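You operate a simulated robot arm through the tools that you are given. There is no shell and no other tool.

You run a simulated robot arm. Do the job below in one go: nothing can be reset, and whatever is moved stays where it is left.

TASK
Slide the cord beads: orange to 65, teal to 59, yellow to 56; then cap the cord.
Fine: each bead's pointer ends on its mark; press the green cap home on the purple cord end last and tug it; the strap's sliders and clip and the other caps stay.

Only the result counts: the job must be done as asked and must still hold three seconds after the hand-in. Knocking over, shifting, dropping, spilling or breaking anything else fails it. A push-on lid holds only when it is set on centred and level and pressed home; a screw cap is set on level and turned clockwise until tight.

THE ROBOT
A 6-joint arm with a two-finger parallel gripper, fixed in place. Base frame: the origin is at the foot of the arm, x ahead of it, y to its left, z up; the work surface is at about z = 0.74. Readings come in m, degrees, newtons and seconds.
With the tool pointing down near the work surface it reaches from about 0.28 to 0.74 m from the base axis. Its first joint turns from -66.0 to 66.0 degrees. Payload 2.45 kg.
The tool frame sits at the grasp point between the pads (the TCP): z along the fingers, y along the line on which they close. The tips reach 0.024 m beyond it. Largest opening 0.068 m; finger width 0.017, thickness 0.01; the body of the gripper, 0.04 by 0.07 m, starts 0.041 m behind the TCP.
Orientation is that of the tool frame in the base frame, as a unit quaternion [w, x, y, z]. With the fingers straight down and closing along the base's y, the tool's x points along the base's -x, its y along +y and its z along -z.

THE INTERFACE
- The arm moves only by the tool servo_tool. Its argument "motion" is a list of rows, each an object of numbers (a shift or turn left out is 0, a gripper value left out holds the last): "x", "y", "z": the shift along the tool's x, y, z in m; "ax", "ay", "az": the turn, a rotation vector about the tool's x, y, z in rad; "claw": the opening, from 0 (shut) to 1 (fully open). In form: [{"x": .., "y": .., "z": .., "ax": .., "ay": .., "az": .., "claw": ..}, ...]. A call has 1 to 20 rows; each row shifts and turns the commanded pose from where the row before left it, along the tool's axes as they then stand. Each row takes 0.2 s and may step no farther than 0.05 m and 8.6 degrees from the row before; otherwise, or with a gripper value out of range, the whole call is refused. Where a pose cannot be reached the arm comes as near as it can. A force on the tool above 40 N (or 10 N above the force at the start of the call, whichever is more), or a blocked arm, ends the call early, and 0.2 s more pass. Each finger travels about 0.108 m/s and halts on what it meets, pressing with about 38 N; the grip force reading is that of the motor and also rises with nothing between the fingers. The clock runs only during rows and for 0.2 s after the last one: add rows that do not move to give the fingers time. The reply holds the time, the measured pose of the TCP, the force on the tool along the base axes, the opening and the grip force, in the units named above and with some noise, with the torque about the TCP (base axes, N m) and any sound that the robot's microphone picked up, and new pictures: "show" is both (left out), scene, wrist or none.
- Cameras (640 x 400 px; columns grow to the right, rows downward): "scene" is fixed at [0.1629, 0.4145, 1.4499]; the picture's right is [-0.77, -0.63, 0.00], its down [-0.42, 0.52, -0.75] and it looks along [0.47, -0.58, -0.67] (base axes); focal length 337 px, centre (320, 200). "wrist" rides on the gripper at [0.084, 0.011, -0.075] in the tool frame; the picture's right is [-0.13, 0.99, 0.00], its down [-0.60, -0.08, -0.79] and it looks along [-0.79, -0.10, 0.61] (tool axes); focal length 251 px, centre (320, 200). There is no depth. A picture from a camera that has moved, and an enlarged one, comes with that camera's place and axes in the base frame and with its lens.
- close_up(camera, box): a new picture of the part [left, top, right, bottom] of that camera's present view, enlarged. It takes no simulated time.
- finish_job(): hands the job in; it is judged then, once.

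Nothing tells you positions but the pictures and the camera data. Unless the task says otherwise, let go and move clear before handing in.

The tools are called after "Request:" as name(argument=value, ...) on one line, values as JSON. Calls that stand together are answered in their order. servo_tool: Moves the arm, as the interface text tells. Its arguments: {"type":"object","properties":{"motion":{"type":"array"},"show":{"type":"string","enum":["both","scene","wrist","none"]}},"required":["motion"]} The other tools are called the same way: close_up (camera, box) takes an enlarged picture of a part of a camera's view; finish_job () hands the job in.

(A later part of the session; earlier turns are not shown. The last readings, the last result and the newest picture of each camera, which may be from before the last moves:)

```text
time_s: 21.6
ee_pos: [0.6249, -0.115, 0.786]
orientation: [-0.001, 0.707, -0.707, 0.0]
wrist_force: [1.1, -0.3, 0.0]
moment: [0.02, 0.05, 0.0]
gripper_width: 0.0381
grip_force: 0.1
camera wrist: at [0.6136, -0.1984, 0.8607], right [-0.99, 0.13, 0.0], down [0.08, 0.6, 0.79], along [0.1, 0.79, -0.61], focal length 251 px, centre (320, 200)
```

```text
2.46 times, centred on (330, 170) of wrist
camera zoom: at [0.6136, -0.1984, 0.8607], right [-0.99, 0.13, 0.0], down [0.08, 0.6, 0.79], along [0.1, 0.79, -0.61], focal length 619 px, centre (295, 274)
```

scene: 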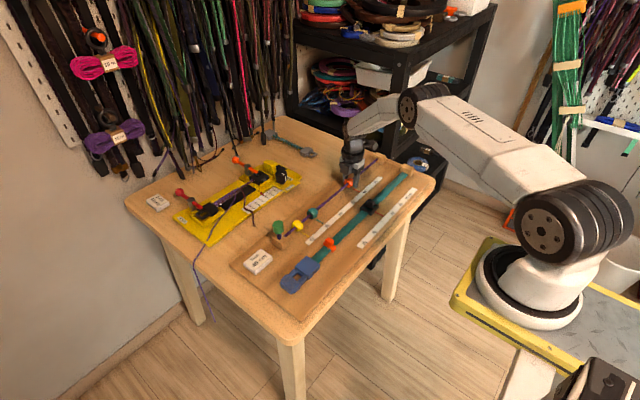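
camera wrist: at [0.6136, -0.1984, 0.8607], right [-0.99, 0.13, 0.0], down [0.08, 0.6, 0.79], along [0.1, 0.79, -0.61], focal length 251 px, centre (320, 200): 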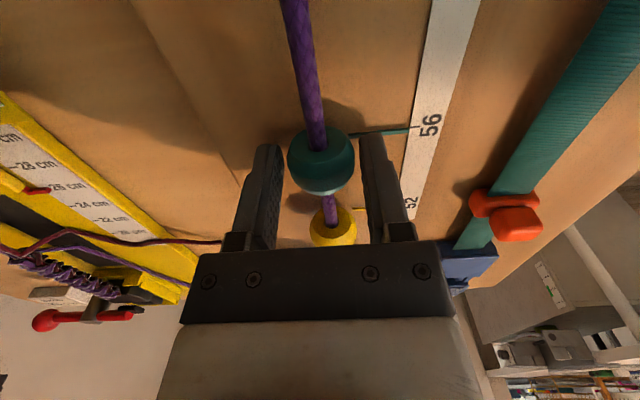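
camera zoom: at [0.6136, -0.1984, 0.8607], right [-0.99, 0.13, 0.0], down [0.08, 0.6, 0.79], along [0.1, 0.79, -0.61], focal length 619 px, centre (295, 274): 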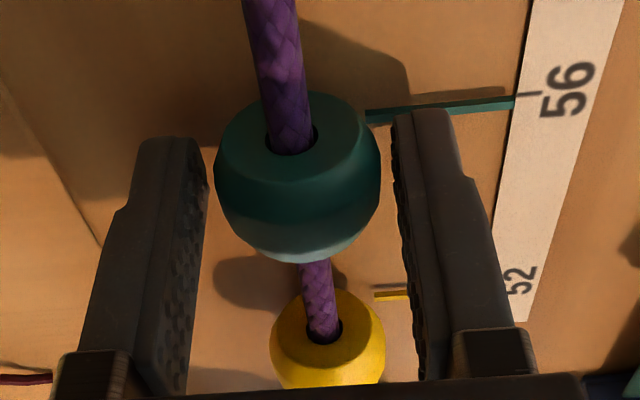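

Teal is centred. I'll close on it, then slide slowly towards 59 and stop a little short.

Request:
servo_tool(motion=[{"claw": 0.5, "y": -0.0004}, {"claw": 0.38}, {}, {}, {}, {"x": 0.006}, {"x": 0.006}, {"x": 0.006}, {"x": 0.006}, {"x": 0.006}, {"x": 0.006}, {"x": 0.006}, {"x": 0.006}, {"x": 0.006}, {"x": 0.006}, {}], show="wrist")

Request:
close_up(camera="wrist", box=[200, 90, 460, 250])

Request:
close_up(camera="scene", box=[322, 190, 350, 208])

```text
time_s: 25.0
ee_pos: [0.6266, -0.1746, 0.7864]
orientation: [0.001, -0.707, 0.707, -0.001]
wrist_force: [-9.6, -0.7, 2.4]
moment: [-0.02, 0.17, -0.06]
gripper_width: 0.0334
grip_force: 4.8
camera wrist: at [0.6144, -0.259, 0.8605], right [-0.99, 0.13, 0.0], down [0.08, 0.6, 0.79], along [0.1, 0.79, -0.61], focal length 251 px, centre (320, 200)
```

wrist: 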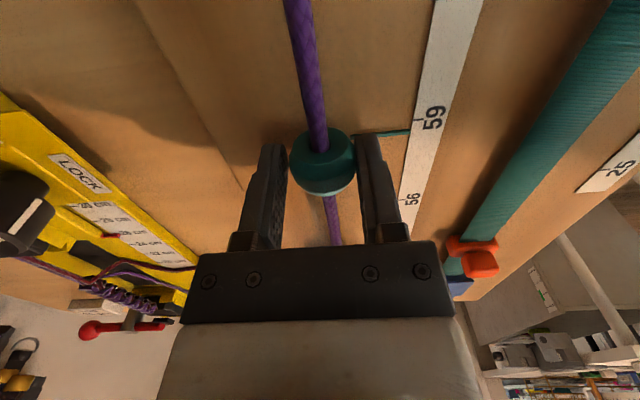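

```text
2.46 times, centred on (330, 170) of wrist
camera zoom: at [0.6144, -0.259, 0.8605], right [-0.99, 0.13, 0.0], down [0.08, 0.6, 0.79], along [0.1, 0.79, -0.61], focal length 619 px, centre (295, 274)
```

zoom: 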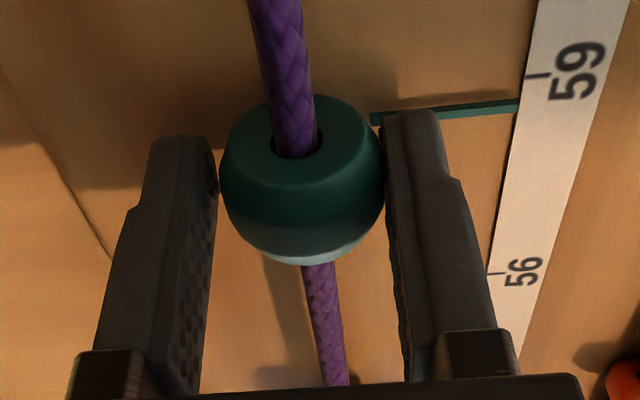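

```text
16.00 times, centred on (336, 199) of scene
camera zoom: at [0.1627, 0.4145, 1.4499], right [-0.77, -0.63, 0.0], down [-0.42, 0.52, -0.75], along [0.47, -0.58, -0.67], focal length 5386 px, centre (64, 216)
```

zoom: 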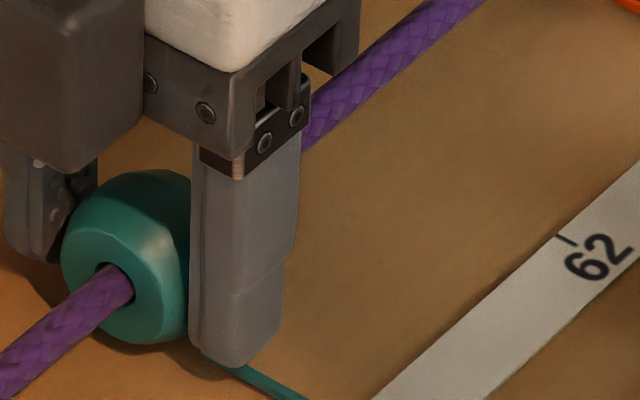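

Teal moved with the gripper and is about 5.5–6 mm short of 59. Only one finger is pressing, so I'll centre slightly and then finish the move.

Request:
servo_tool(motion=[{"y": 0.0008}, {}, {}, {"x": 0.0025}, {"x": 0.0025}, {}, {}], show="wrist")

Request:
close_up(camera="wrist", box=[360, 80, 460, 180])

Request:
close_up(camera="wrist", box=[200, 90, 460, 250])

Request:
close_up(camera="scene", box=[326, 198, 354, 216])

```text
time_s: 26.6
ee_pos: [0.625, -0.1778, 0.7865]
orientation: [0.001, -0.707, 0.707, -0.001]
wrist_force: [-6.3, -0.2, 0.7]
moment: [-0.12, 0.08, -0.41]
gripper_width: 0.0292
grip_force: 27.3
camera wrist: at [0.6131, -0.2628, 0.8609], right [-0.99, 0.13, 0.0], down [0.08, 0.6, 0.79], along [0.1, 0.79, -0.61], focal length 251 px, centre (320, 200)
```

wrist: 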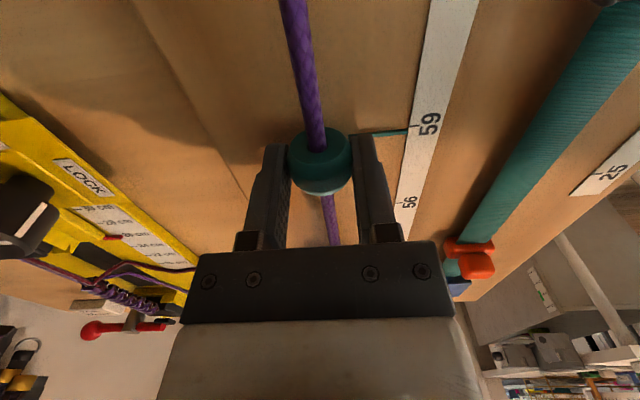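

```text
4.00 times, centred on (410, 130) of wrist
camera zoom: at [0.6131, -0.2628, 0.8609], right [-0.99, 0.13, 0.0], down [0.08, 0.6, 0.79], along [0.1, 0.79, -0.61], focal length 1006 px, centre (-40, 480)
```

zoom: 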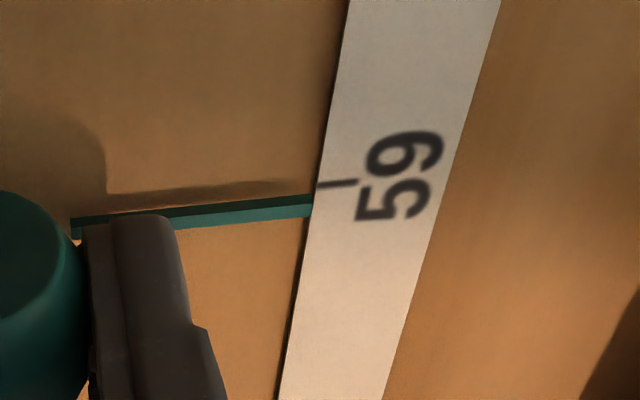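

```text
2.46 times, centred on (330, 170) of wrist
camera zoom: at [0.6131, -0.2628, 0.8609], right [-0.99, 0.13, 0.0], down [0.08, 0.6, 0.79], along [0.1, 0.79, -0.61], focal length 619 px, centre (295, 274)
```

zoom: 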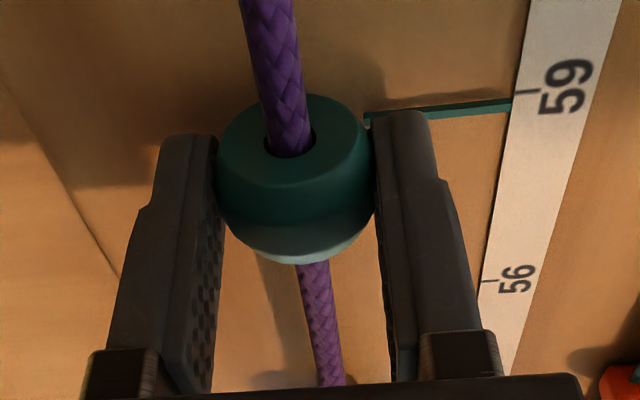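

```text
16.00 times, centred on (340, 207) of scene
camera zoom: at [0.1628, 0.4145, 1.4499], right [-0.77, -0.63, 0.0], down [-0.42, 0.52, -0.75], along [0.47, -0.58, -0.67], focal length 5386 px, centre (0, 88)
```

zoom: 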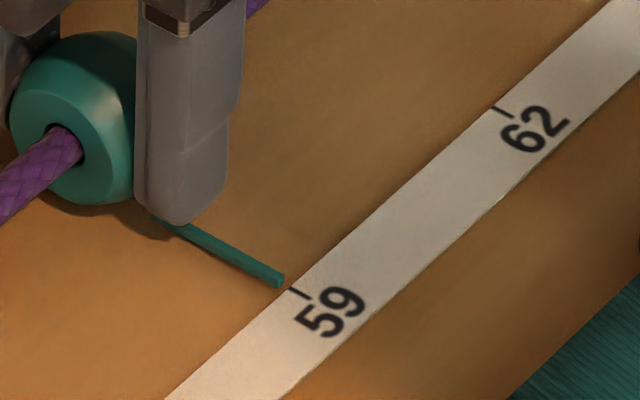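

Compared with the reference alignment, teal needs about 1.0 mm more. I'll nudge it.

Request:
servo_tool(motion=[{"x": 0.001}, {}, {}], show="wrist")

Request:
close_up(camera="wrist", box=[360, 80, 460, 180])

Request:
close_up(camera="scene", box=[326, 198, 354, 216])

```text
time_s: 27.4
ee_pos: [0.6258, -0.1796, 0.7867]
orientation: [-0.001, 0.707, -0.707, 0.0]
wrist_force: [-9.2, -0.3, 4.0]
moment: [-0.16, 0.11, -0.49]
gripper_width: 0.0274
grip_force: 42.2
camera wrist: at [0.6132, -0.264, 0.8608], right [-0.99, 0.13, 0.0], down [0.08, 0.6, 0.79], along [0.1, 0.79, -0.61], focal length 251 px, centre (320, 200)
```

wrist: 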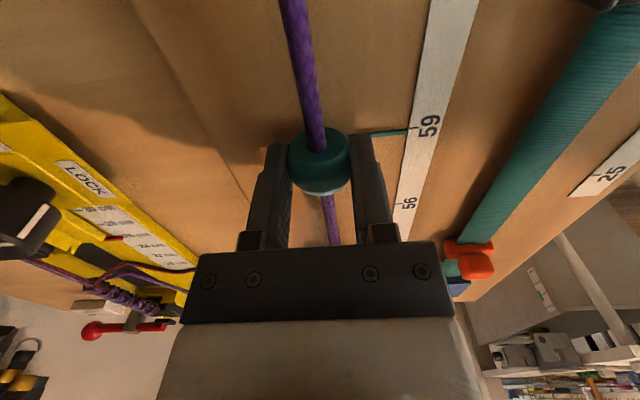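

```text
4.00 times, centred on (410, 130) of wrist
camera zoom: at [0.6132, -0.264, 0.8608], right [-0.99, 0.13, 0.0], down [0.08, 0.6, 0.79], along [0.1, 0.79, -0.61], focal length 1006 px, centre (-40, 480)
```

zoom: 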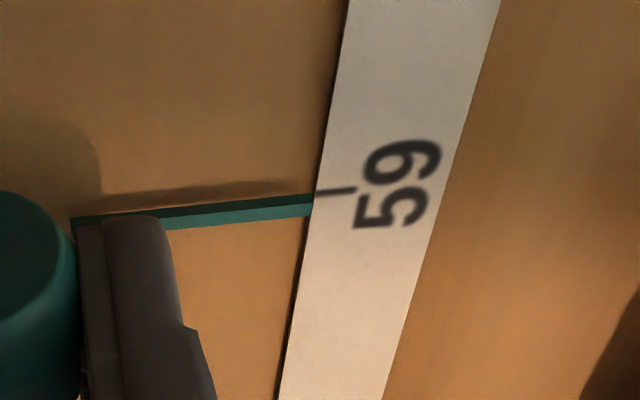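

```text
16.00 times, centred on (340, 207) of scene
camera zoom: at [0.1626, 0.4145, 1.4499], right [-0.77, -0.63, 0.0], down [-0.42, 0.52, -0.75], along [0.47, -0.58, -0.67], focal length 5386 px, centre (0, 88)
```

zoom: 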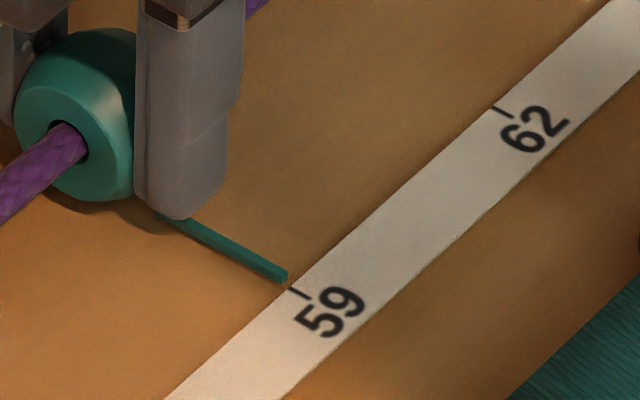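

Teal now matches the reference on 59. I'll release it, check, and then move to yellow.

Request:
servo_tool(motion=[{"claw": 0.45}, {"claw": 0.55}, {"claw": 0.7}, {"claw": 1.0}, {}, {}], show="none")

Request:
close_up(camera="scene", box=[326, 198, 354, 216])

Request:
close_up(camera="wrist", box=[200, 90, 460, 250])

```text
time_s: 28.8
ee_pos: [0.6246, -0.179, 0.7856]
orientation: [0.0, -0.707, 0.707, -0.001]
wrist_force: [0.0, 0.7, -0.9]
moment: [0.03, 0.02, -0.01]
gripper_width: 0.0683
grip_force: 0.1
```

```text
16.00 times, centred on (340, 207) of scene
camera zoom: at [0.1629, 0.4145, 1.4499], right [-0.77, -0.63, 0.0], down [-0.42, 0.52, -0.75], along [0.47, -0.58, -0.67], focal length 5386 px, centre (0, 88)
```

zoom: 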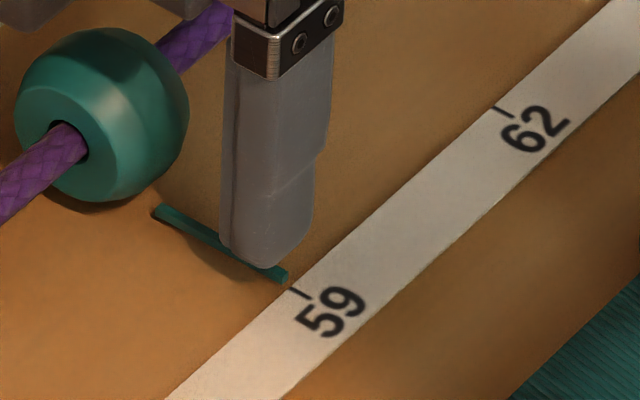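

```text
2.46 times, centred on (330, 170) of wrist
camera zoom: at [0.6134, -0.2639, 0.8606], right [-0.99, 0.13, 0.0], down [0.08, 0.6, 0.79], along [0.1, 0.79, -0.61], focal length 619 px, centre (295, 274)
```

zoom: 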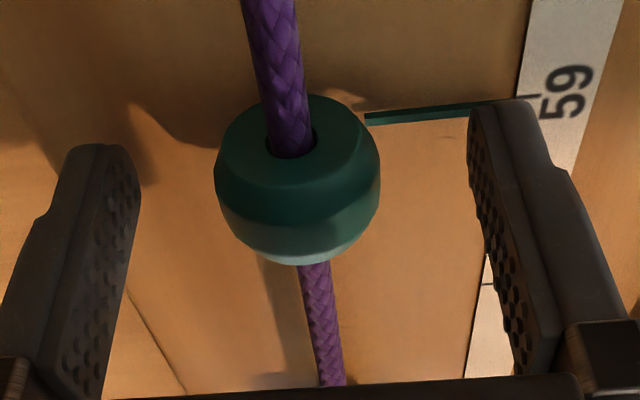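

Teal is holding on 59. Next I'll rise and move over the yellow bead near 52.

Request:
servo_tool(motion=[{"z": -0.03}, {"z": -0.03}, {"x": -0.0437}, {"x": -0.0437}, {"x": -0.0436}, {}, {}])

Request:
close_up(camera="wrist", box=[200, 50, 460, 210])

Request:
close_up(camera="scene", box=[250, 170, 350, 250])

```text
time_s: 30.4
ee_pos: [0.624, -0.0482, 0.8439]
orientation: [-0.001, 0.708, -0.707, 0.0]
wrist_force: [-0.4, 0.2, -0.4]
moment: [0.01, 0.0, 0.01]
gripper_width: 0.0683
grip_force: 0.1
camera wrist: at [0.6127, -0.1326, 0.9201], right [-0.99, 0.13, 0.0], down [0.08, 0.6, 0.79], along [0.1, 0.79, -0.61], focal length 251 px, centre (320, 200)
```

scene: 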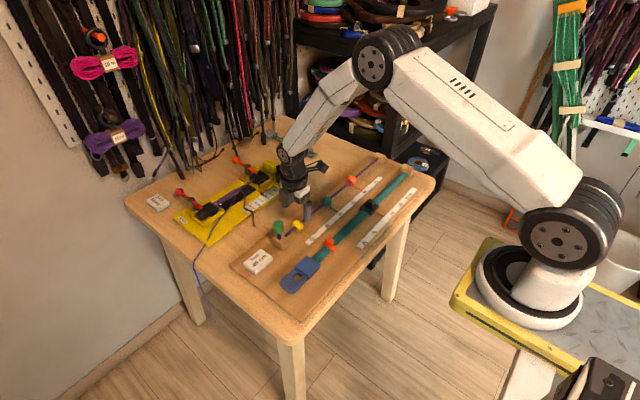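
wrist: 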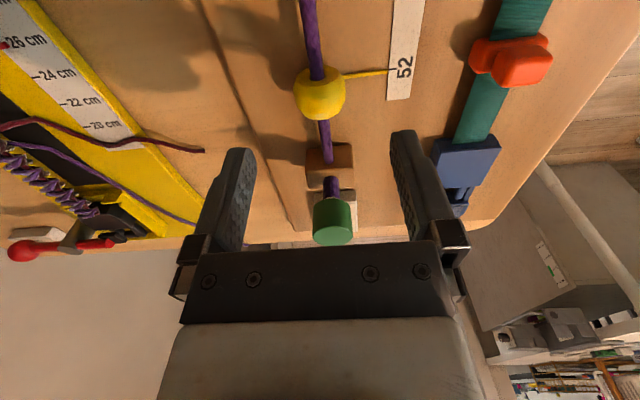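

```text
2.46 times, centred on (330, 130) of wrist
camera zoom: at [0.6127, -0.1326, 0.9201], right [-0.99, 0.13, 0.0], down [0.08, 0.6, 0.79], along [0.1, 0.79, -0.61], focal length 619 px, centre (295, 372)
```

zoom: 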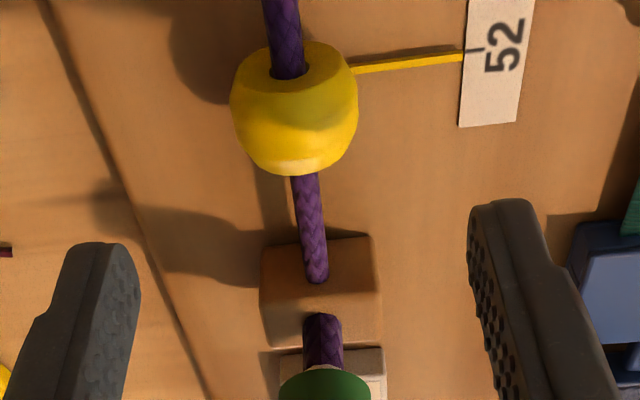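

```text
5.00 times, centred on (300, 210) of scene
camera zoom: at [0.1629, 0.4145, 1.4499], right [-0.77, -0.63, 0.0], down [-0.42, 0.52, -0.75], along [0.47, -0.58, -0.67], focal length 1683 px, centre (420, 150)
```

zoom: 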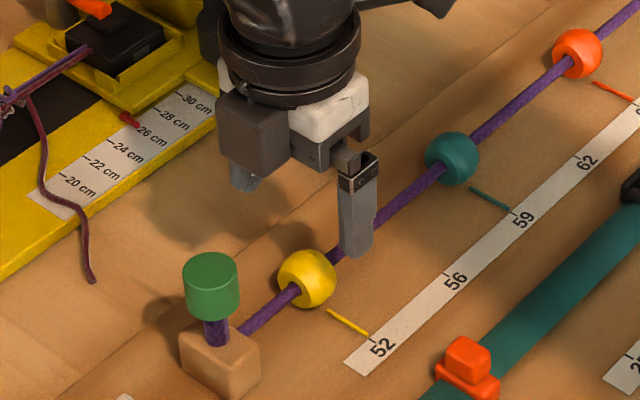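

Yellow is at about (0.623, -0.050) and the cap is well clear of the gripper. I'll descend around the bead.

Request:
servo_tool(motion=[{"x": 0.001, "y": -0.0002, "z": 0.02}, {"z": 0.02}, {"z": 0.012}, {"z": 0.007}, {}, {"claw": 0.6}, {"claw": 0.56}, {}], show="wrist")

Request:
close_up(camera="wrist", box=[200, 90, 460, 250])

```text
time_s: 32.2
ee_pos: [0.6257, -0.0504, 0.7887]
orientation: [0.0, 0.707, -0.707, 0.001]
wrist_force: [-0.2, 0.9, -0.4]
moment: [-0.01, -0.02, -0.01]
gripper_width: 0.0381
grip_force: 0.1
camera wrist: at [0.6138, -0.1349, 0.8622], right [-0.99, 0.13, 0.0], down [0.08, 0.6, 0.79], along [0.1, 0.79, -0.61], focal length 251 px, centre (320, 200)
```

wrist: 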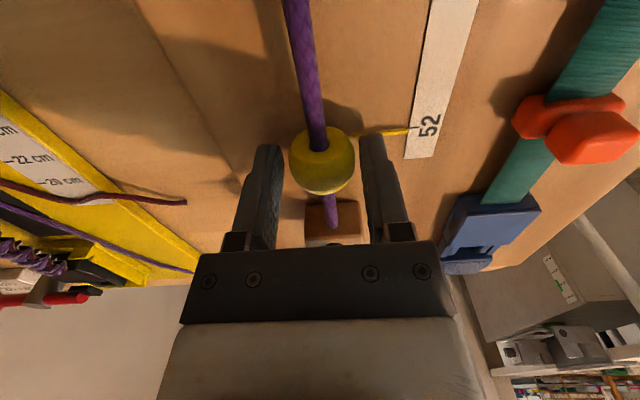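

```text
2.46 times, centred on (330, 170) of wrist
camera zoom: at [0.6138, -0.1349, 0.8622], right [-0.99, 0.13, 0.0], down [0.08, 0.6, 0.79], along [0.1, 0.79, -0.61], focal length 619 px, centre (295, 274)
```

zoom: 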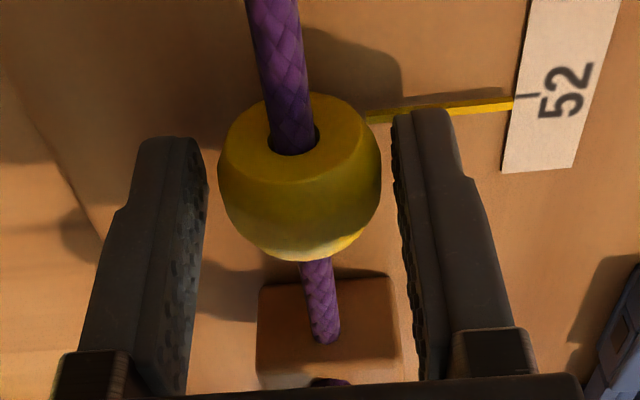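

Yellow is well centred. I'll grip it and slide slowly towards 56, stopping short.

Request:
servo_tool(motion=[{"claw": 0.48}, {"claw": 0.4}, {"claw": 0.38}, {}, {}, {"x": 0.006}, {"x": 0.006}, {"x": 0.006}, {"x": 0.006}, {"x": 0.006}, {"x": 0.006}, {"x": 0.006}, {"x": 0.006}, {"x": 0.006}, {"x": 0.006}, {}, {}], show="wrist")

Request:
close_up(camera="wrist", box=[200, 90, 460, 250])

Request:
close_up(camera="scene", box=[310, 212, 338, 230])

```text
time_s: 35.8
ee_pos: [0.6241, -0.1108, 0.7866]
orientation: [0.0, -0.707, 0.707, -0.001]
wrist_force: [-7.9, 0.2, 2.3]
moment: [-0.13, 0.08, -0.5]
gripper_width: 0.0268
grip_force: 41.5
camera wrist: at [0.6132, -0.1947, 0.8609], right [-0.99, 0.13, 0.0], down [0.08, 0.6, 0.79], along [0.1, 0.79, -0.61], focal length 251 px, centre (320, 200)
```

wrist: 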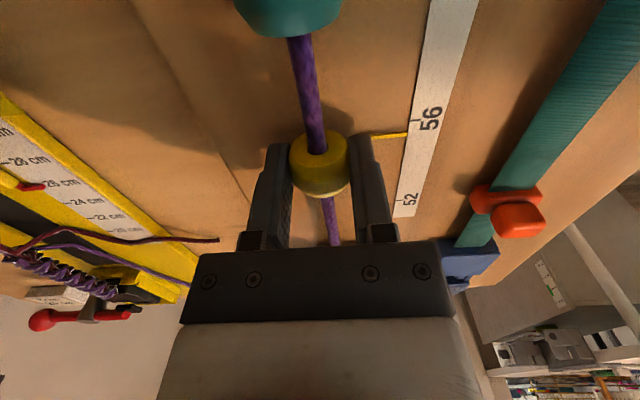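

```text
2.46 times, centred on (330, 170) of wrist
camera zoom: at [0.6132, -0.1947, 0.8609], right [-0.99, 0.13, 0.0], down [0.08, 0.6, 0.79], along [0.1, 0.79, -0.61], focal length 619 px, centre (295, 274)
```

zoom: 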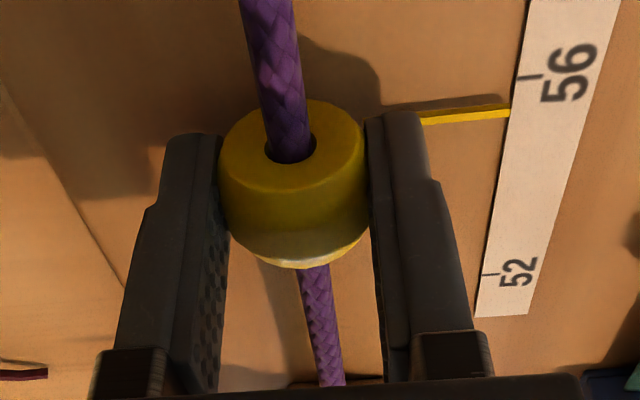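

```text
16.00 times, centred on (324, 221) of scene
camera zoom: at [0.1627, 0.4145, 1.4499], right [-0.77, -0.63, 0.0], down [-0.42, 0.52, -0.75], along [0.47, -0.58, -0.67], focal length 5386 px, centre (256, -136)
```

zoom: 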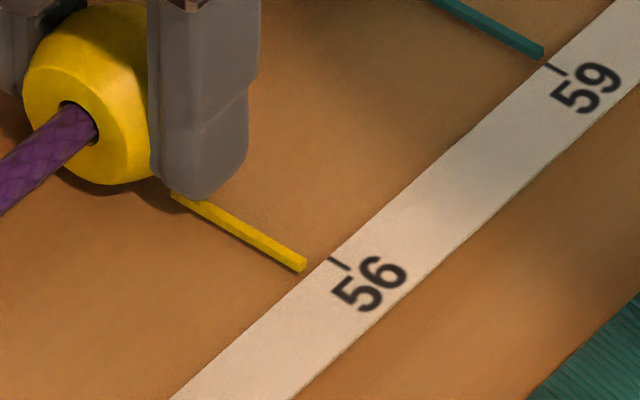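

Yellow is about 6.5 mm short of 56. I'll advance 6 mm and then re-measure.

Request:
servo_tool(motion=[{"x": 0.003}, {"x": 0.003}, {}, {}], show="none")

Request:
close_up(camera="wrist", box=[360, 80, 460, 180])

Request:
close_up(camera="scene", box=[310, 212, 338, 230])

```text
time_s: 36.8
ee_pos: [0.625, -0.1161, 0.7868]
orientation: [0.001, -0.707, 0.707, -0.001]
wrist_force: [-5.3, -0.3, -1.2]
moment: [0.25, 0.02, 0.24]
gripper_width: 0.0285
grip_force: 40.9
```

```text
4.00 times, centred on (410, 130) of wrist
camera zoom: at [0.6131, -0.2006, 0.8614], right [-0.99, 0.13, 0.0], down [0.08, 0.6, 0.79], along [0.1, 0.79, -0.61], focal length 1006 px, centre (-40, 480)
```

zoom: 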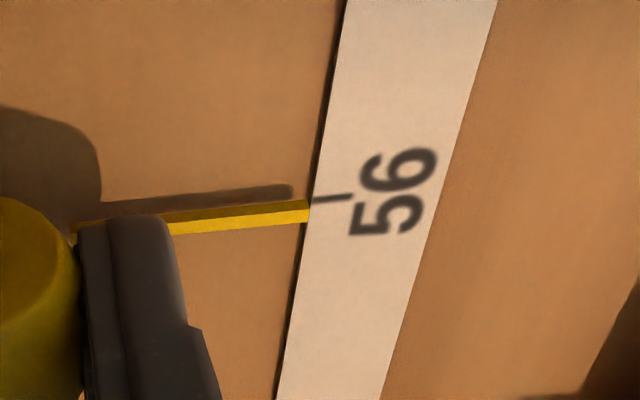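

```text
16.00 times, centred on (324, 221) of scene
camera zoom: at [0.1628, 0.4145, 1.4499], right [-0.77, -0.63, 0.0], down [-0.42, 0.52, -0.75], along [0.47, -0.58, -0.67], focal length 5386 px, centre (256, -136)
```

zoom: 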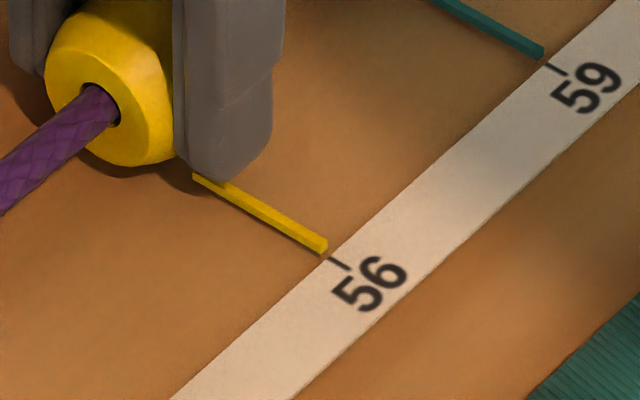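

Yellow's pointer now matches 56 in both views. I'll release and verify.

Request:
servo_tool(motion=[{"claw": 0.45}, {"claw": 0.55}, {"claw": 0.7}, {"claw": 1.0}, {}, {}, {"z": -0.03}, {"z": -0.03}, {"z": -0.03}, {}])

Request:
close_up(camera="scene", box=[310, 212, 338, 230])

Request:
close_up(camera="scene", box=[255, 170, 415, 270])

```text
time_s: 39.0
ee_pos: [0.6235, -0.1175, 0.8782]
orientation: [-0.001, 0.707, -0.707, 0.0]
wrist_force: [-0.5, -0.1, 0.5]
moment: [-0.01, 0.01, -0.01]
gripper_width: 0.0679
grip_force: 0.1
camera wrist: at [0.612, -0.2009, 0.9521], right [-0.99, 0.13, 0.0], down [0.08, 0.6, 0.79], along [0.1, 0.79, -0.61], focal length 251 px, centre (320, 200)
```

scene: 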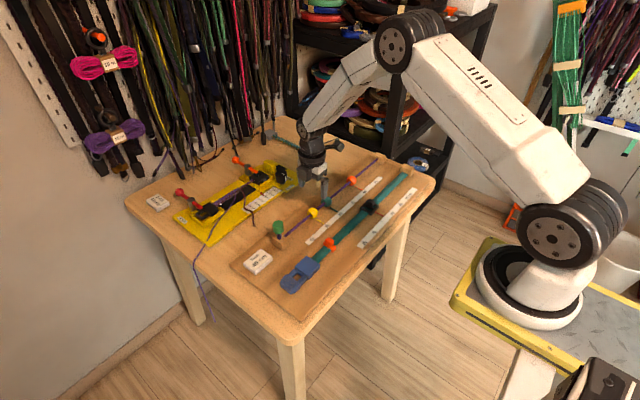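
wrist: 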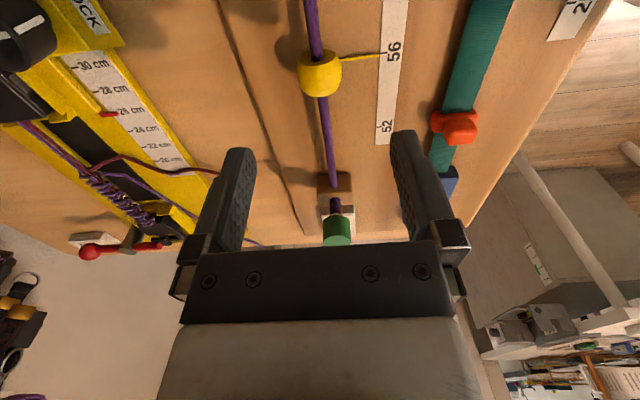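

```text
16.00 times, centred on (324, 221) of scene
camera zoom: at [0.1629, 0.4145, 1.4499], right [-0.77, -0.63, 0.0], down [-0.42, 0.52, -0.75], along [0.47, -0.58, -0.67], focal length 5386 px, centre (256, -136)
```

zoom: 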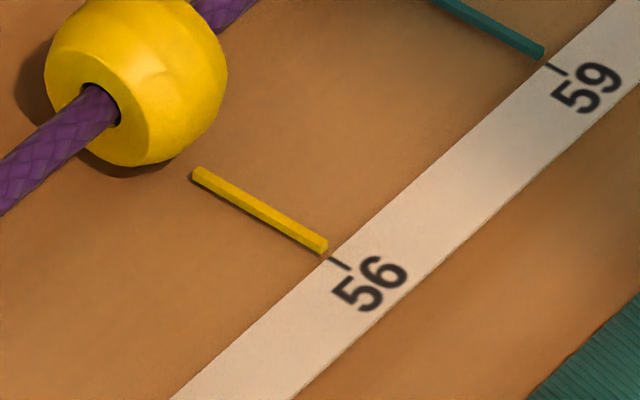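

```text
4.00 times, centred on (335, 220) of scene
camera zoom: at [0.1629, 0.4145, 1.4499], right [-0.77, -0.63, 0.0], down [-0.42, 0.52, -0.75], along [0.47, -0.58, -0.67], focal length 1347 px, centre (260, 120)
```

zoom: 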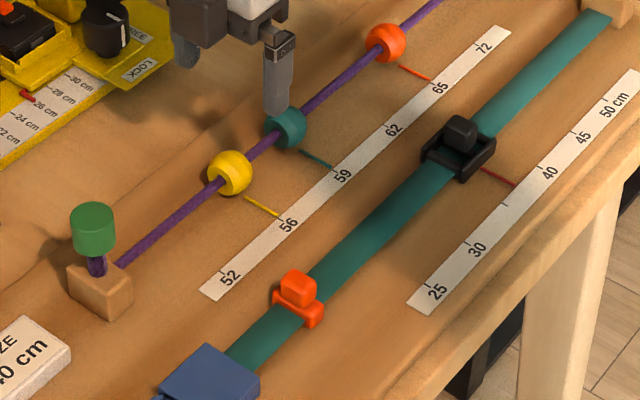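

All three beads are on their marks. Next I'll look closely at the green cap and its seat.

Request:
close_up(camera="scene", box=[262, 212, 302, 252])

Request:
close_up(camera="wrist", box=[295, 165, 375, 245])

Request:
close_up(camera="scene", box=[120, 130, 300, 290])

```text
10.00 times, centred on (282, 232) of scene
camera zoom: at [0.1629, 0.4145, 1.4499], right [-0.77, -0.63, 0.0], down [-0.42, 0.52, -0.75], along [0.47, -0.58, -0.67], focal length 3366 px, centre (700, -120)
```

zoom: 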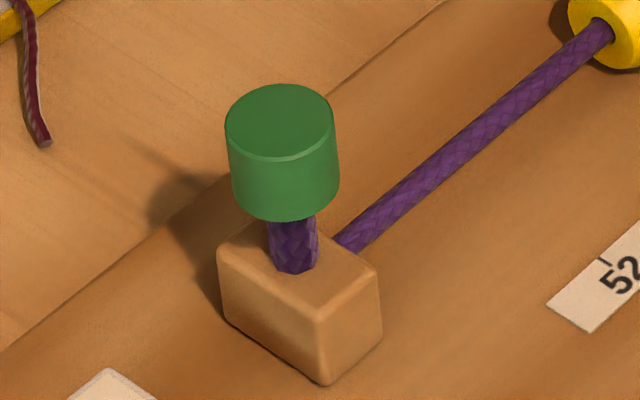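

```text
5.00 times, centred on (335, 205) of wrist
camera zoom: at [0.612, -0.2009, 0.9521], right [-0.99, 0.13, 0.0], down [0.08, 0.6, 0.79], along [0.1, 0.79, -0.61], focal length 1257 px, centre (245, 175)
```

zoom: 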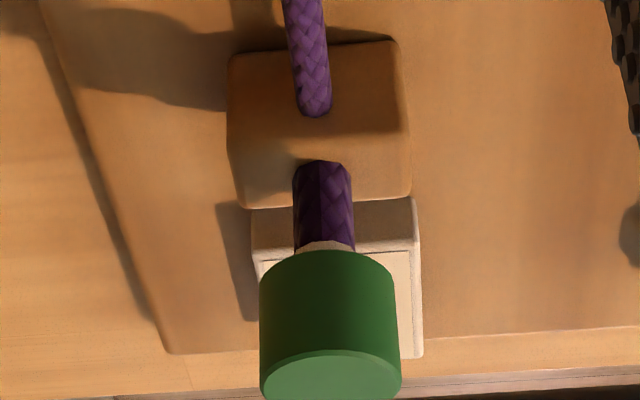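

```text
2.50 times, centred on (210, 210) of scene
camera zoom: at [0.1629, 0.4145, 1.4499], right [-0.77, -0.63, 0.0], down [-0.42, 0.52, -0.75], along [0.47, -0.58, -0.67], focal length 842 px, centre (595, 175)
```

zoom: 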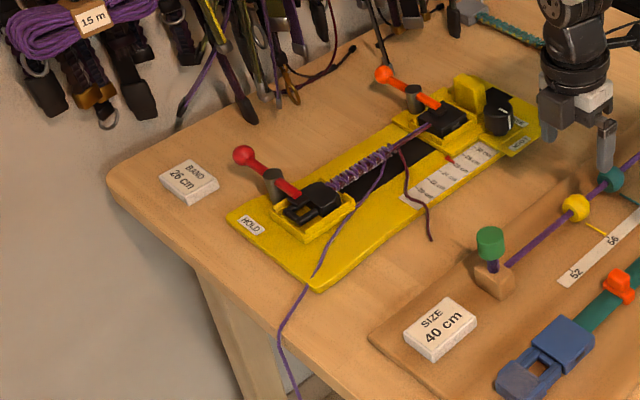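

The cap's top centre is at about (0.622, 0.020, 0.834). It is roughly 28 mm wide and 23 mm tall, and it sits loose and upright on the cord stub. I'll move over it with the gripper open.

Request:
servo_tool(motion=[{"z": -0.03}, {"x": -0.0457, "y": -0.0005}, {"x": -0.0457}, {"x": -0.0457}, {}, {}])

Request:
close_up(camera="wrist", box=[200, 50, 460, 210])

Request:
close_up(camera="scene", box=[252, 180, 332, 250])

```text
time_s: 40.4
ee_pos: [0.6235, 0.021, 0.9065]
orientation: [-0.001, 0.707, -0.707, 0.0]
wrist_force: [0.7, 0.3, -0.3]
moment: [0.03, 0.0, -0.05]
gripper_width: 0.0681
grip_force: 0.1
camera wrist: at [0.6119, -0.0632, 0.9817], right [-0.99, 0.13, 0.0], down [0.08, 0.6, 0.79], along [0.1, 0.79, -0.61], focal length 251 px, centre (320, 200)
```

scene: 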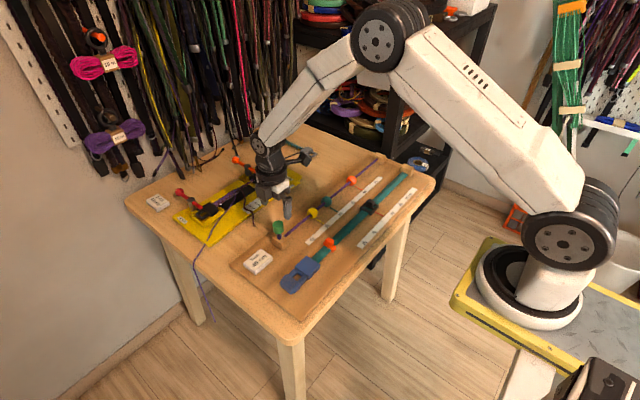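
wrist: 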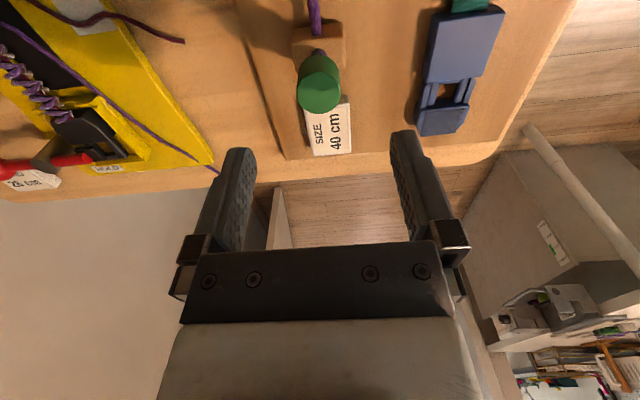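

```text
2.46 times, centred on (330, 130) of wrist
camera zoom: at [0.6119, -0.0632, 0.9817], right [-0.99, 0.13, 0.0], down [0.08, 0.6, 0.79], along [0.1, 0.79, -0.61], focal length 619 px, centre (295, 372)
```

zoom: 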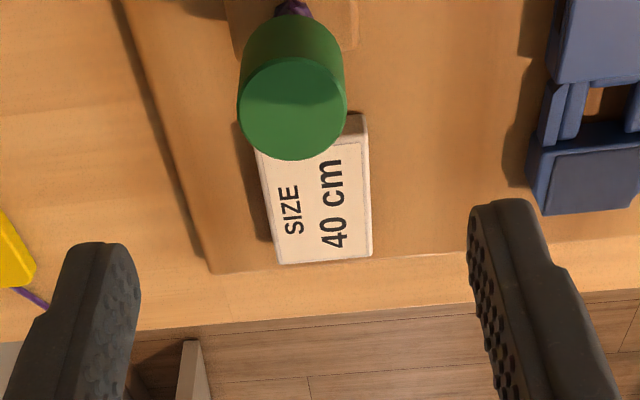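

```text
5.71 times, centred on (292, 215) of scene
camera zoom: at [0.1629, 0.4145, 1.4499], right [-0.77, -0.63, 0.0], down [-0.42, 0.52, -0.75], along [0.47, -0.58, -0.67], focal length 1924 px, centre (480, 114)
```

zoom: 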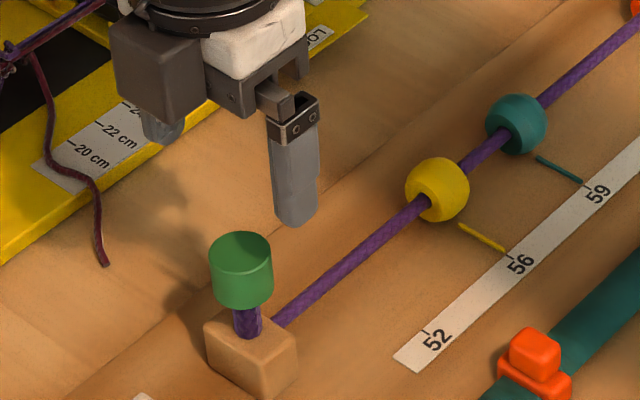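

The cap centre is at about (0.623, 0.0195). I'll correct by about 1 mm and lower the open fingers to straddle it.

Request:
servo_tool(motion=[{"x": 0.0012, "y": -0.001, "z": 0.02}, {"z": 0.02}, {"z": 0.015}, {"z": 0.01}, {}, {}], show="wrist")

Request:
close_up(camera="wrist", box=[200, 90, 460, 250])

Request:
close_up(camera="scene", box=[252, 200, 312, 250])

```text
time_s: 41.8
ee_pos: [0.627, 0.0189, 0.8422]
orientation: [0.0, 0.707, -0.707, 0.001]
wrist_force: [0.5, 0.3, 0.2]
moment: [0.02, 0.01, -0.03]
gripper_width: 0.0682
grip_force: 0.0
camera wrist: at [0.6147, -0.0652, 0.9166], right [-0.99, 0.13, 0.0], down [0.08, 0.6, 0.79], along [0.1, 0.79, -0.61], focal length 251 px, centre (320, 200)
```

wrist: 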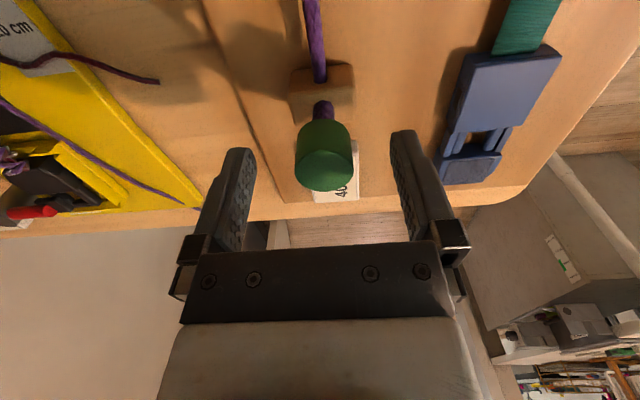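

```text
2.46 times, centred on (330, 170) of wrist
camera zoom: at [0.6147, -0.0652, 0.9166], right [-0.99, 0.13, 0.0], down [0.08, 0.6, 0.79], along [0.1, 0.79, -0.61], focal length 619 px, centre (295, 274)
```

zoom: 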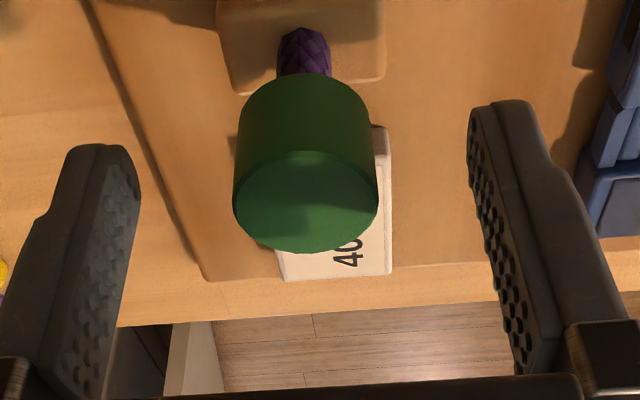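

```text
8.00 times, centred on (282, 225) of scene
camera zoom: at [0.1629, 0.4145, 1.4499], right [-0.77, -0.63, 0.0], down [-0.42, 0.52, -0.75], along [0.47, -0.58, -0.67], focal length 2693 px, centre (624, 0)
```

zoom: 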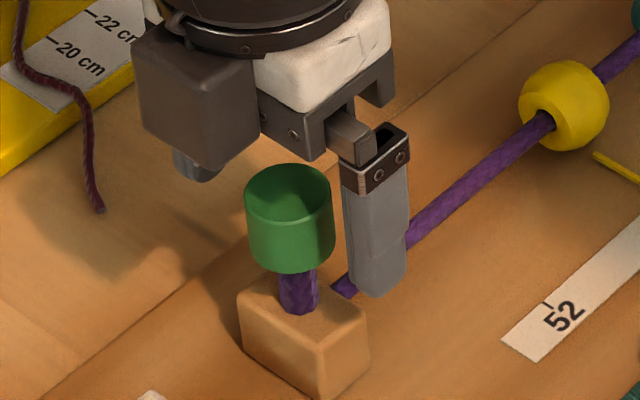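

The cap is about 1.2 mm to -x of the gripper centre. I'll correct, lower slightly and partly close to check.

Request:
servo_tool(motion=[{"y": 0.0012, "z": 0.003}, {"claw": 0.6}, {"claw": 0.5}, {}, {}], show="wrist")

Request:
close_up(camera="wrist", box=[200, 90, 460, 250])

Request:
close_up(camera="scene", box=[252, 200, 312, 250])

```text
time_s: 43.0
ee_pos: [0.6243, 0.0195, 0.8384]
orientation: [0.001, -0.707, 0.707, -0.001]
wrist_force: [0.0, 0.2, 0.8]
moment: [-0.02, -0.01, 0.02]
gripper_width: 0.0339
grip_force: 0.0
camera wrist: at [0.6131, -0.0655, 0.9133], right [-0.99, 0.13, 0.0], down [0.08, 0.6, 0.79], along [0.1, 0.79, -0.61], focal length 251 px, centre (320, 200)
```

wrist: 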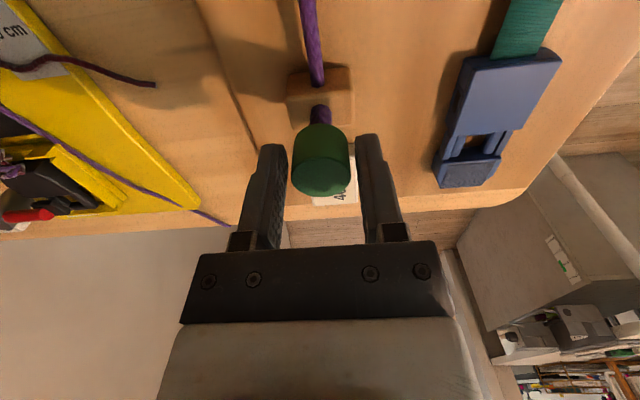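

```text
2.46 times, centred on (330, 170) of wrist
camera zoom: at [0.6131, -0.0655, 0.9133], right [-0.99, 0.13, 0.0], down [0.08, 0.6, 0.79], along [0.1, 0.79, -0.61], focal length 619 px, centre (295, 274)
```

zoom: 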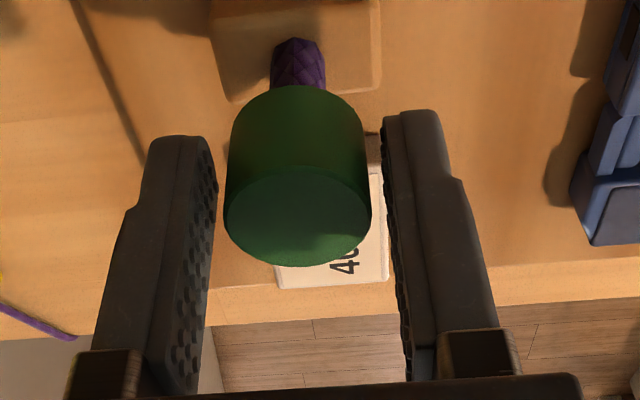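

```text
8.00 times, centred on (282, 225) of scene
camera zoom: at [0.1629, 0.4145, 1.4499], right [-0.77, -0.63, 0.0], down [-0.42, 0.52, -0.75], along [0.47, -0.58, -0.67], focal length 2693 px, centre (624, 0)
```

zoom: 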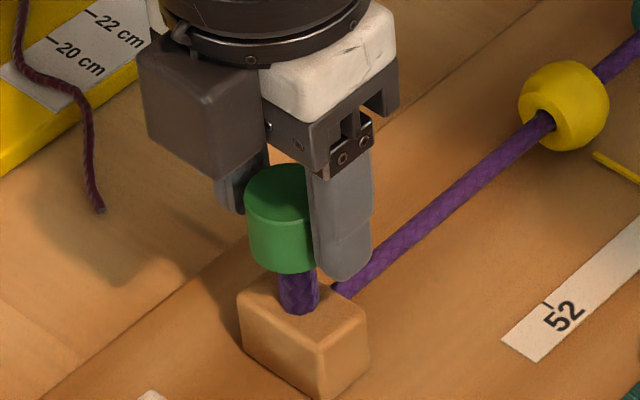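

The cap is centred between the fingers. I'll close on it gently and check.

Request:
servo_tool(motion=[{"claw": 0.44}, {"claw": 0.4}, {"claw": 0.36}, {}, {}, {}], show="none")

Request:
close_up(camera="wrist", box=[200, 90, 460, 250])

Request:
close_up(camera="scene", box=[252, 200, 312, 250])

```text
time_s: 44.4
ee_pos: [0.6245, 0.0184, 0.8388]
orientation: [0.0, 0.708, -0.707, 0.001]
wrist_force: [-0.7, 0.3, -0.2]
moment: [0.01, -0.02, -0.01]
gripper_width: 0.0262
grip_force: 37.5
```

```text
2.46 times, centred on (330, 170) of wrist
camera zoom: at [0.6131, -0.0655, 0.9133], right [-0.99, 0.13, 0.0], down [0.08, 0.6, 0.79], along [0.1, 0.79, -0.61], focal length 619 px, centre (295, 274)
```

zoom: 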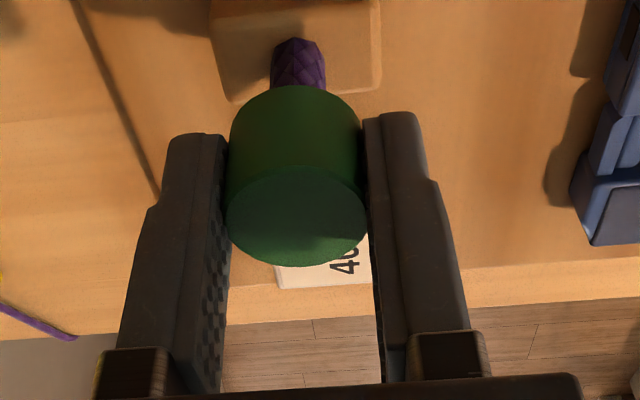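

```text
8.00 times, centred on (282, 225) of scene
camera zoom: at [0.1629, 0.4145, 1.4499], right [-0.77, -0.63, 0.0], down [-0.42, 0.52, -0.75], along [0.47, -0.58, -0.67], focal length 2693 px, centre (624, 0)
```

zoom: 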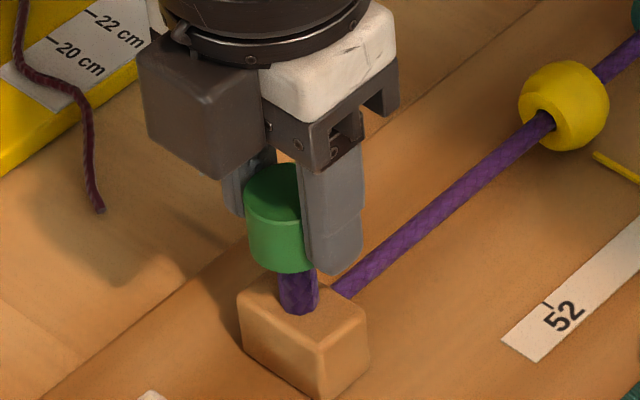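

The cap is gripped squarely with no side load. I'll press straight down in small steps and watch the force.

Request:
servo_tool(motion=[{"z": 0.001}, {"z": 0.001}, {"z": 0.001}, {}], show="none")

Request:
close_up(camera="scene", box=[252, 200, 312, 250])

```text
time_s: 45.4
ee_pos: [0.6249, 0.0195, 0.8361]
orientation: [0.0, -0.707, 0.707, -0.001]
wrist_force: [0.0, 0.2, 1.0]
moment: [-0.01, 0.01, -0.01]
gripper_width: 0.0263
grip_force: 38.6
```

```text
8.00 times, centred on (282, 225) of scene
camera zoom: at [0.1629, 0.4145, 1.4499], right [-0.77, -0.63, 0.0], down [-0.42, 0.52, -0.75], along [0.47, -0.58, -0.67], focal length 2693 px, centre (624, 0)
```

zoom: 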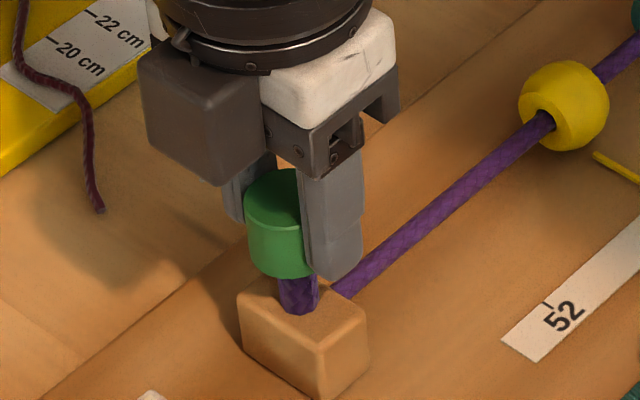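

The cap is moving down freely with little resistance so far. I'll continue in small steps.

Request:
servo_tool(motion=[{"z": 0.001}, {"z": 0.001}, {"z": 0.001}, {}], show="none")

Request:
close_up(camera="scene", box=[252, 200, 312, 250])

```text
time_s: 46.4
ee_pos: [0.625, 0.0206, 0.8332]
orientation: [0.0, -0.707, 0.707, -0.001]
wrist_force: [0.4, -0.4, 1.1]
moment: [-0.01, 0.04, -0.01]
gripper_width: 0.0261
grip_force: 38.0
```

```text
8.00 times, centred on (282, 225) of scene
camera zoom: at [0.1629, 0.4145, 1.4499], right [-0.77, -0.63, 0.0], down [-0.42, 0.52, -0.75], along [0.47, -0.58, -0.67], focal length 2693 px, centre (624, 0)
```

zoom: 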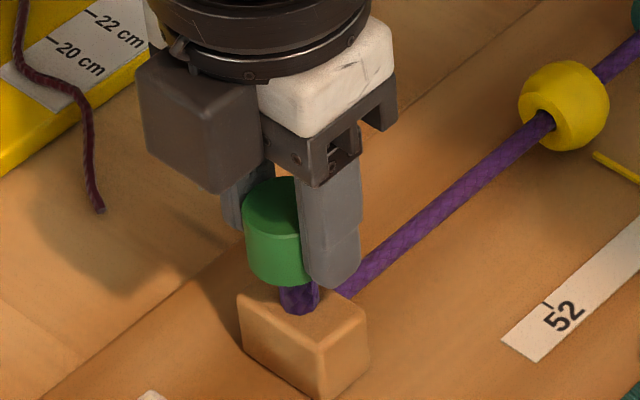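

It is still sliding freely. I'll press on in small steps.

Request:
servo_tool(motion=[{"z": 0.001}, {"z": 0.001}, {"z": 0.001}, {}], show="none")

Request:
close_up(camera="scene", box=[252, 200, 312, 250])

Request:
close_up(camera="wrist", box=[200, 90, 460, 250])

```text
time_s: 47.4
ee_pos: [0.6265, 0.0192, 0.8296]
orientation: [-0.001, 0.708, -0.707, 0.001]
wrist_force: [-1.7, 1.2, 8.9]
moment: [0.02, 0.04, -0.01]
gripper_width: 0.0261
grip_force: 38.1
```

```text
8.00 times, centred on (282, 225) of scene
camera zoom: at [0.1627, 0.4145, 1.4499], right [-0.77, -0.63, 0.0], down [-0.42, 0.52, -0.75], along [0.47, -0.58, -0.67], focal length 2693 px, centre (624, 0)
```

zoom: 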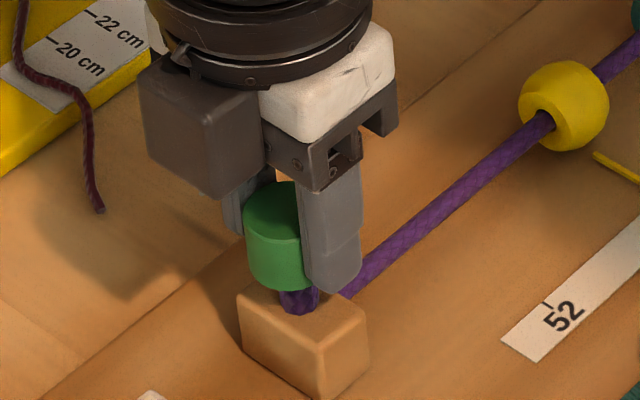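

```text
2.46 times, centred on (330, 170) of wrist
camera zoom: at [0.6136, -0.0648, 0.9051], right [-0.99, 0.13, 0.0], down [0.08, 0.6, 0.79], along [0.1, 0.79, -0.61], focal length 619 px, centre (295, 274)
```

zoom: 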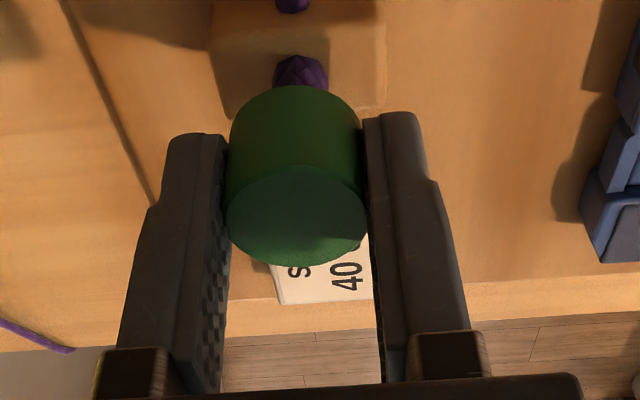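

Resistance is starting, at about 9 N. I'll keep pressing with fine steps.

Request:
servo_tool(motion=[{"z": 0.0007}, {"z": 0.0007}, {"z": 0.0006}, {}], show="none")

Request:
close_up(camera="scene", box=[252, 200, 312, 250])

```text
time_s: 48.4
ee_pos: [0.6254, 0.0188, 0.8287]
orientation: [-0.002, 0.707, -0.707, 0.002]
wrist_force: [-0.6, -1.5, 25.6]
moment: [0.03, 0.03, 0.0]
gripper_width: 0.0266
grip_force: 6.7
```

```text
8.00 times, centred on (282, 225) of scene
camera zoom: at [0.1624, 0.4144, 1.45], right [-0.77, -0.63, 0.0], down [-0.42, 0.52, -0.75], along [0.47, -0.58, -0.67], focal length 2693 px, centre (624, 0)
```

zoom: 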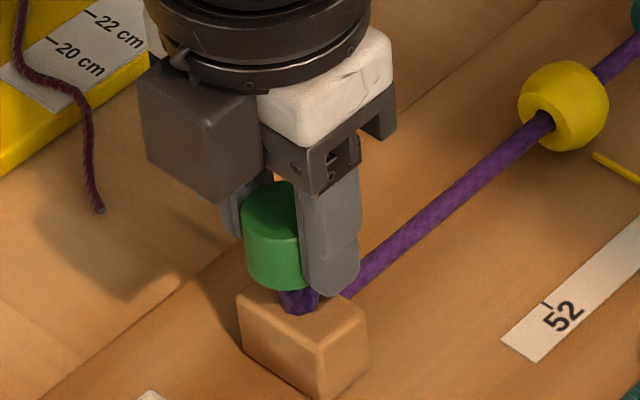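

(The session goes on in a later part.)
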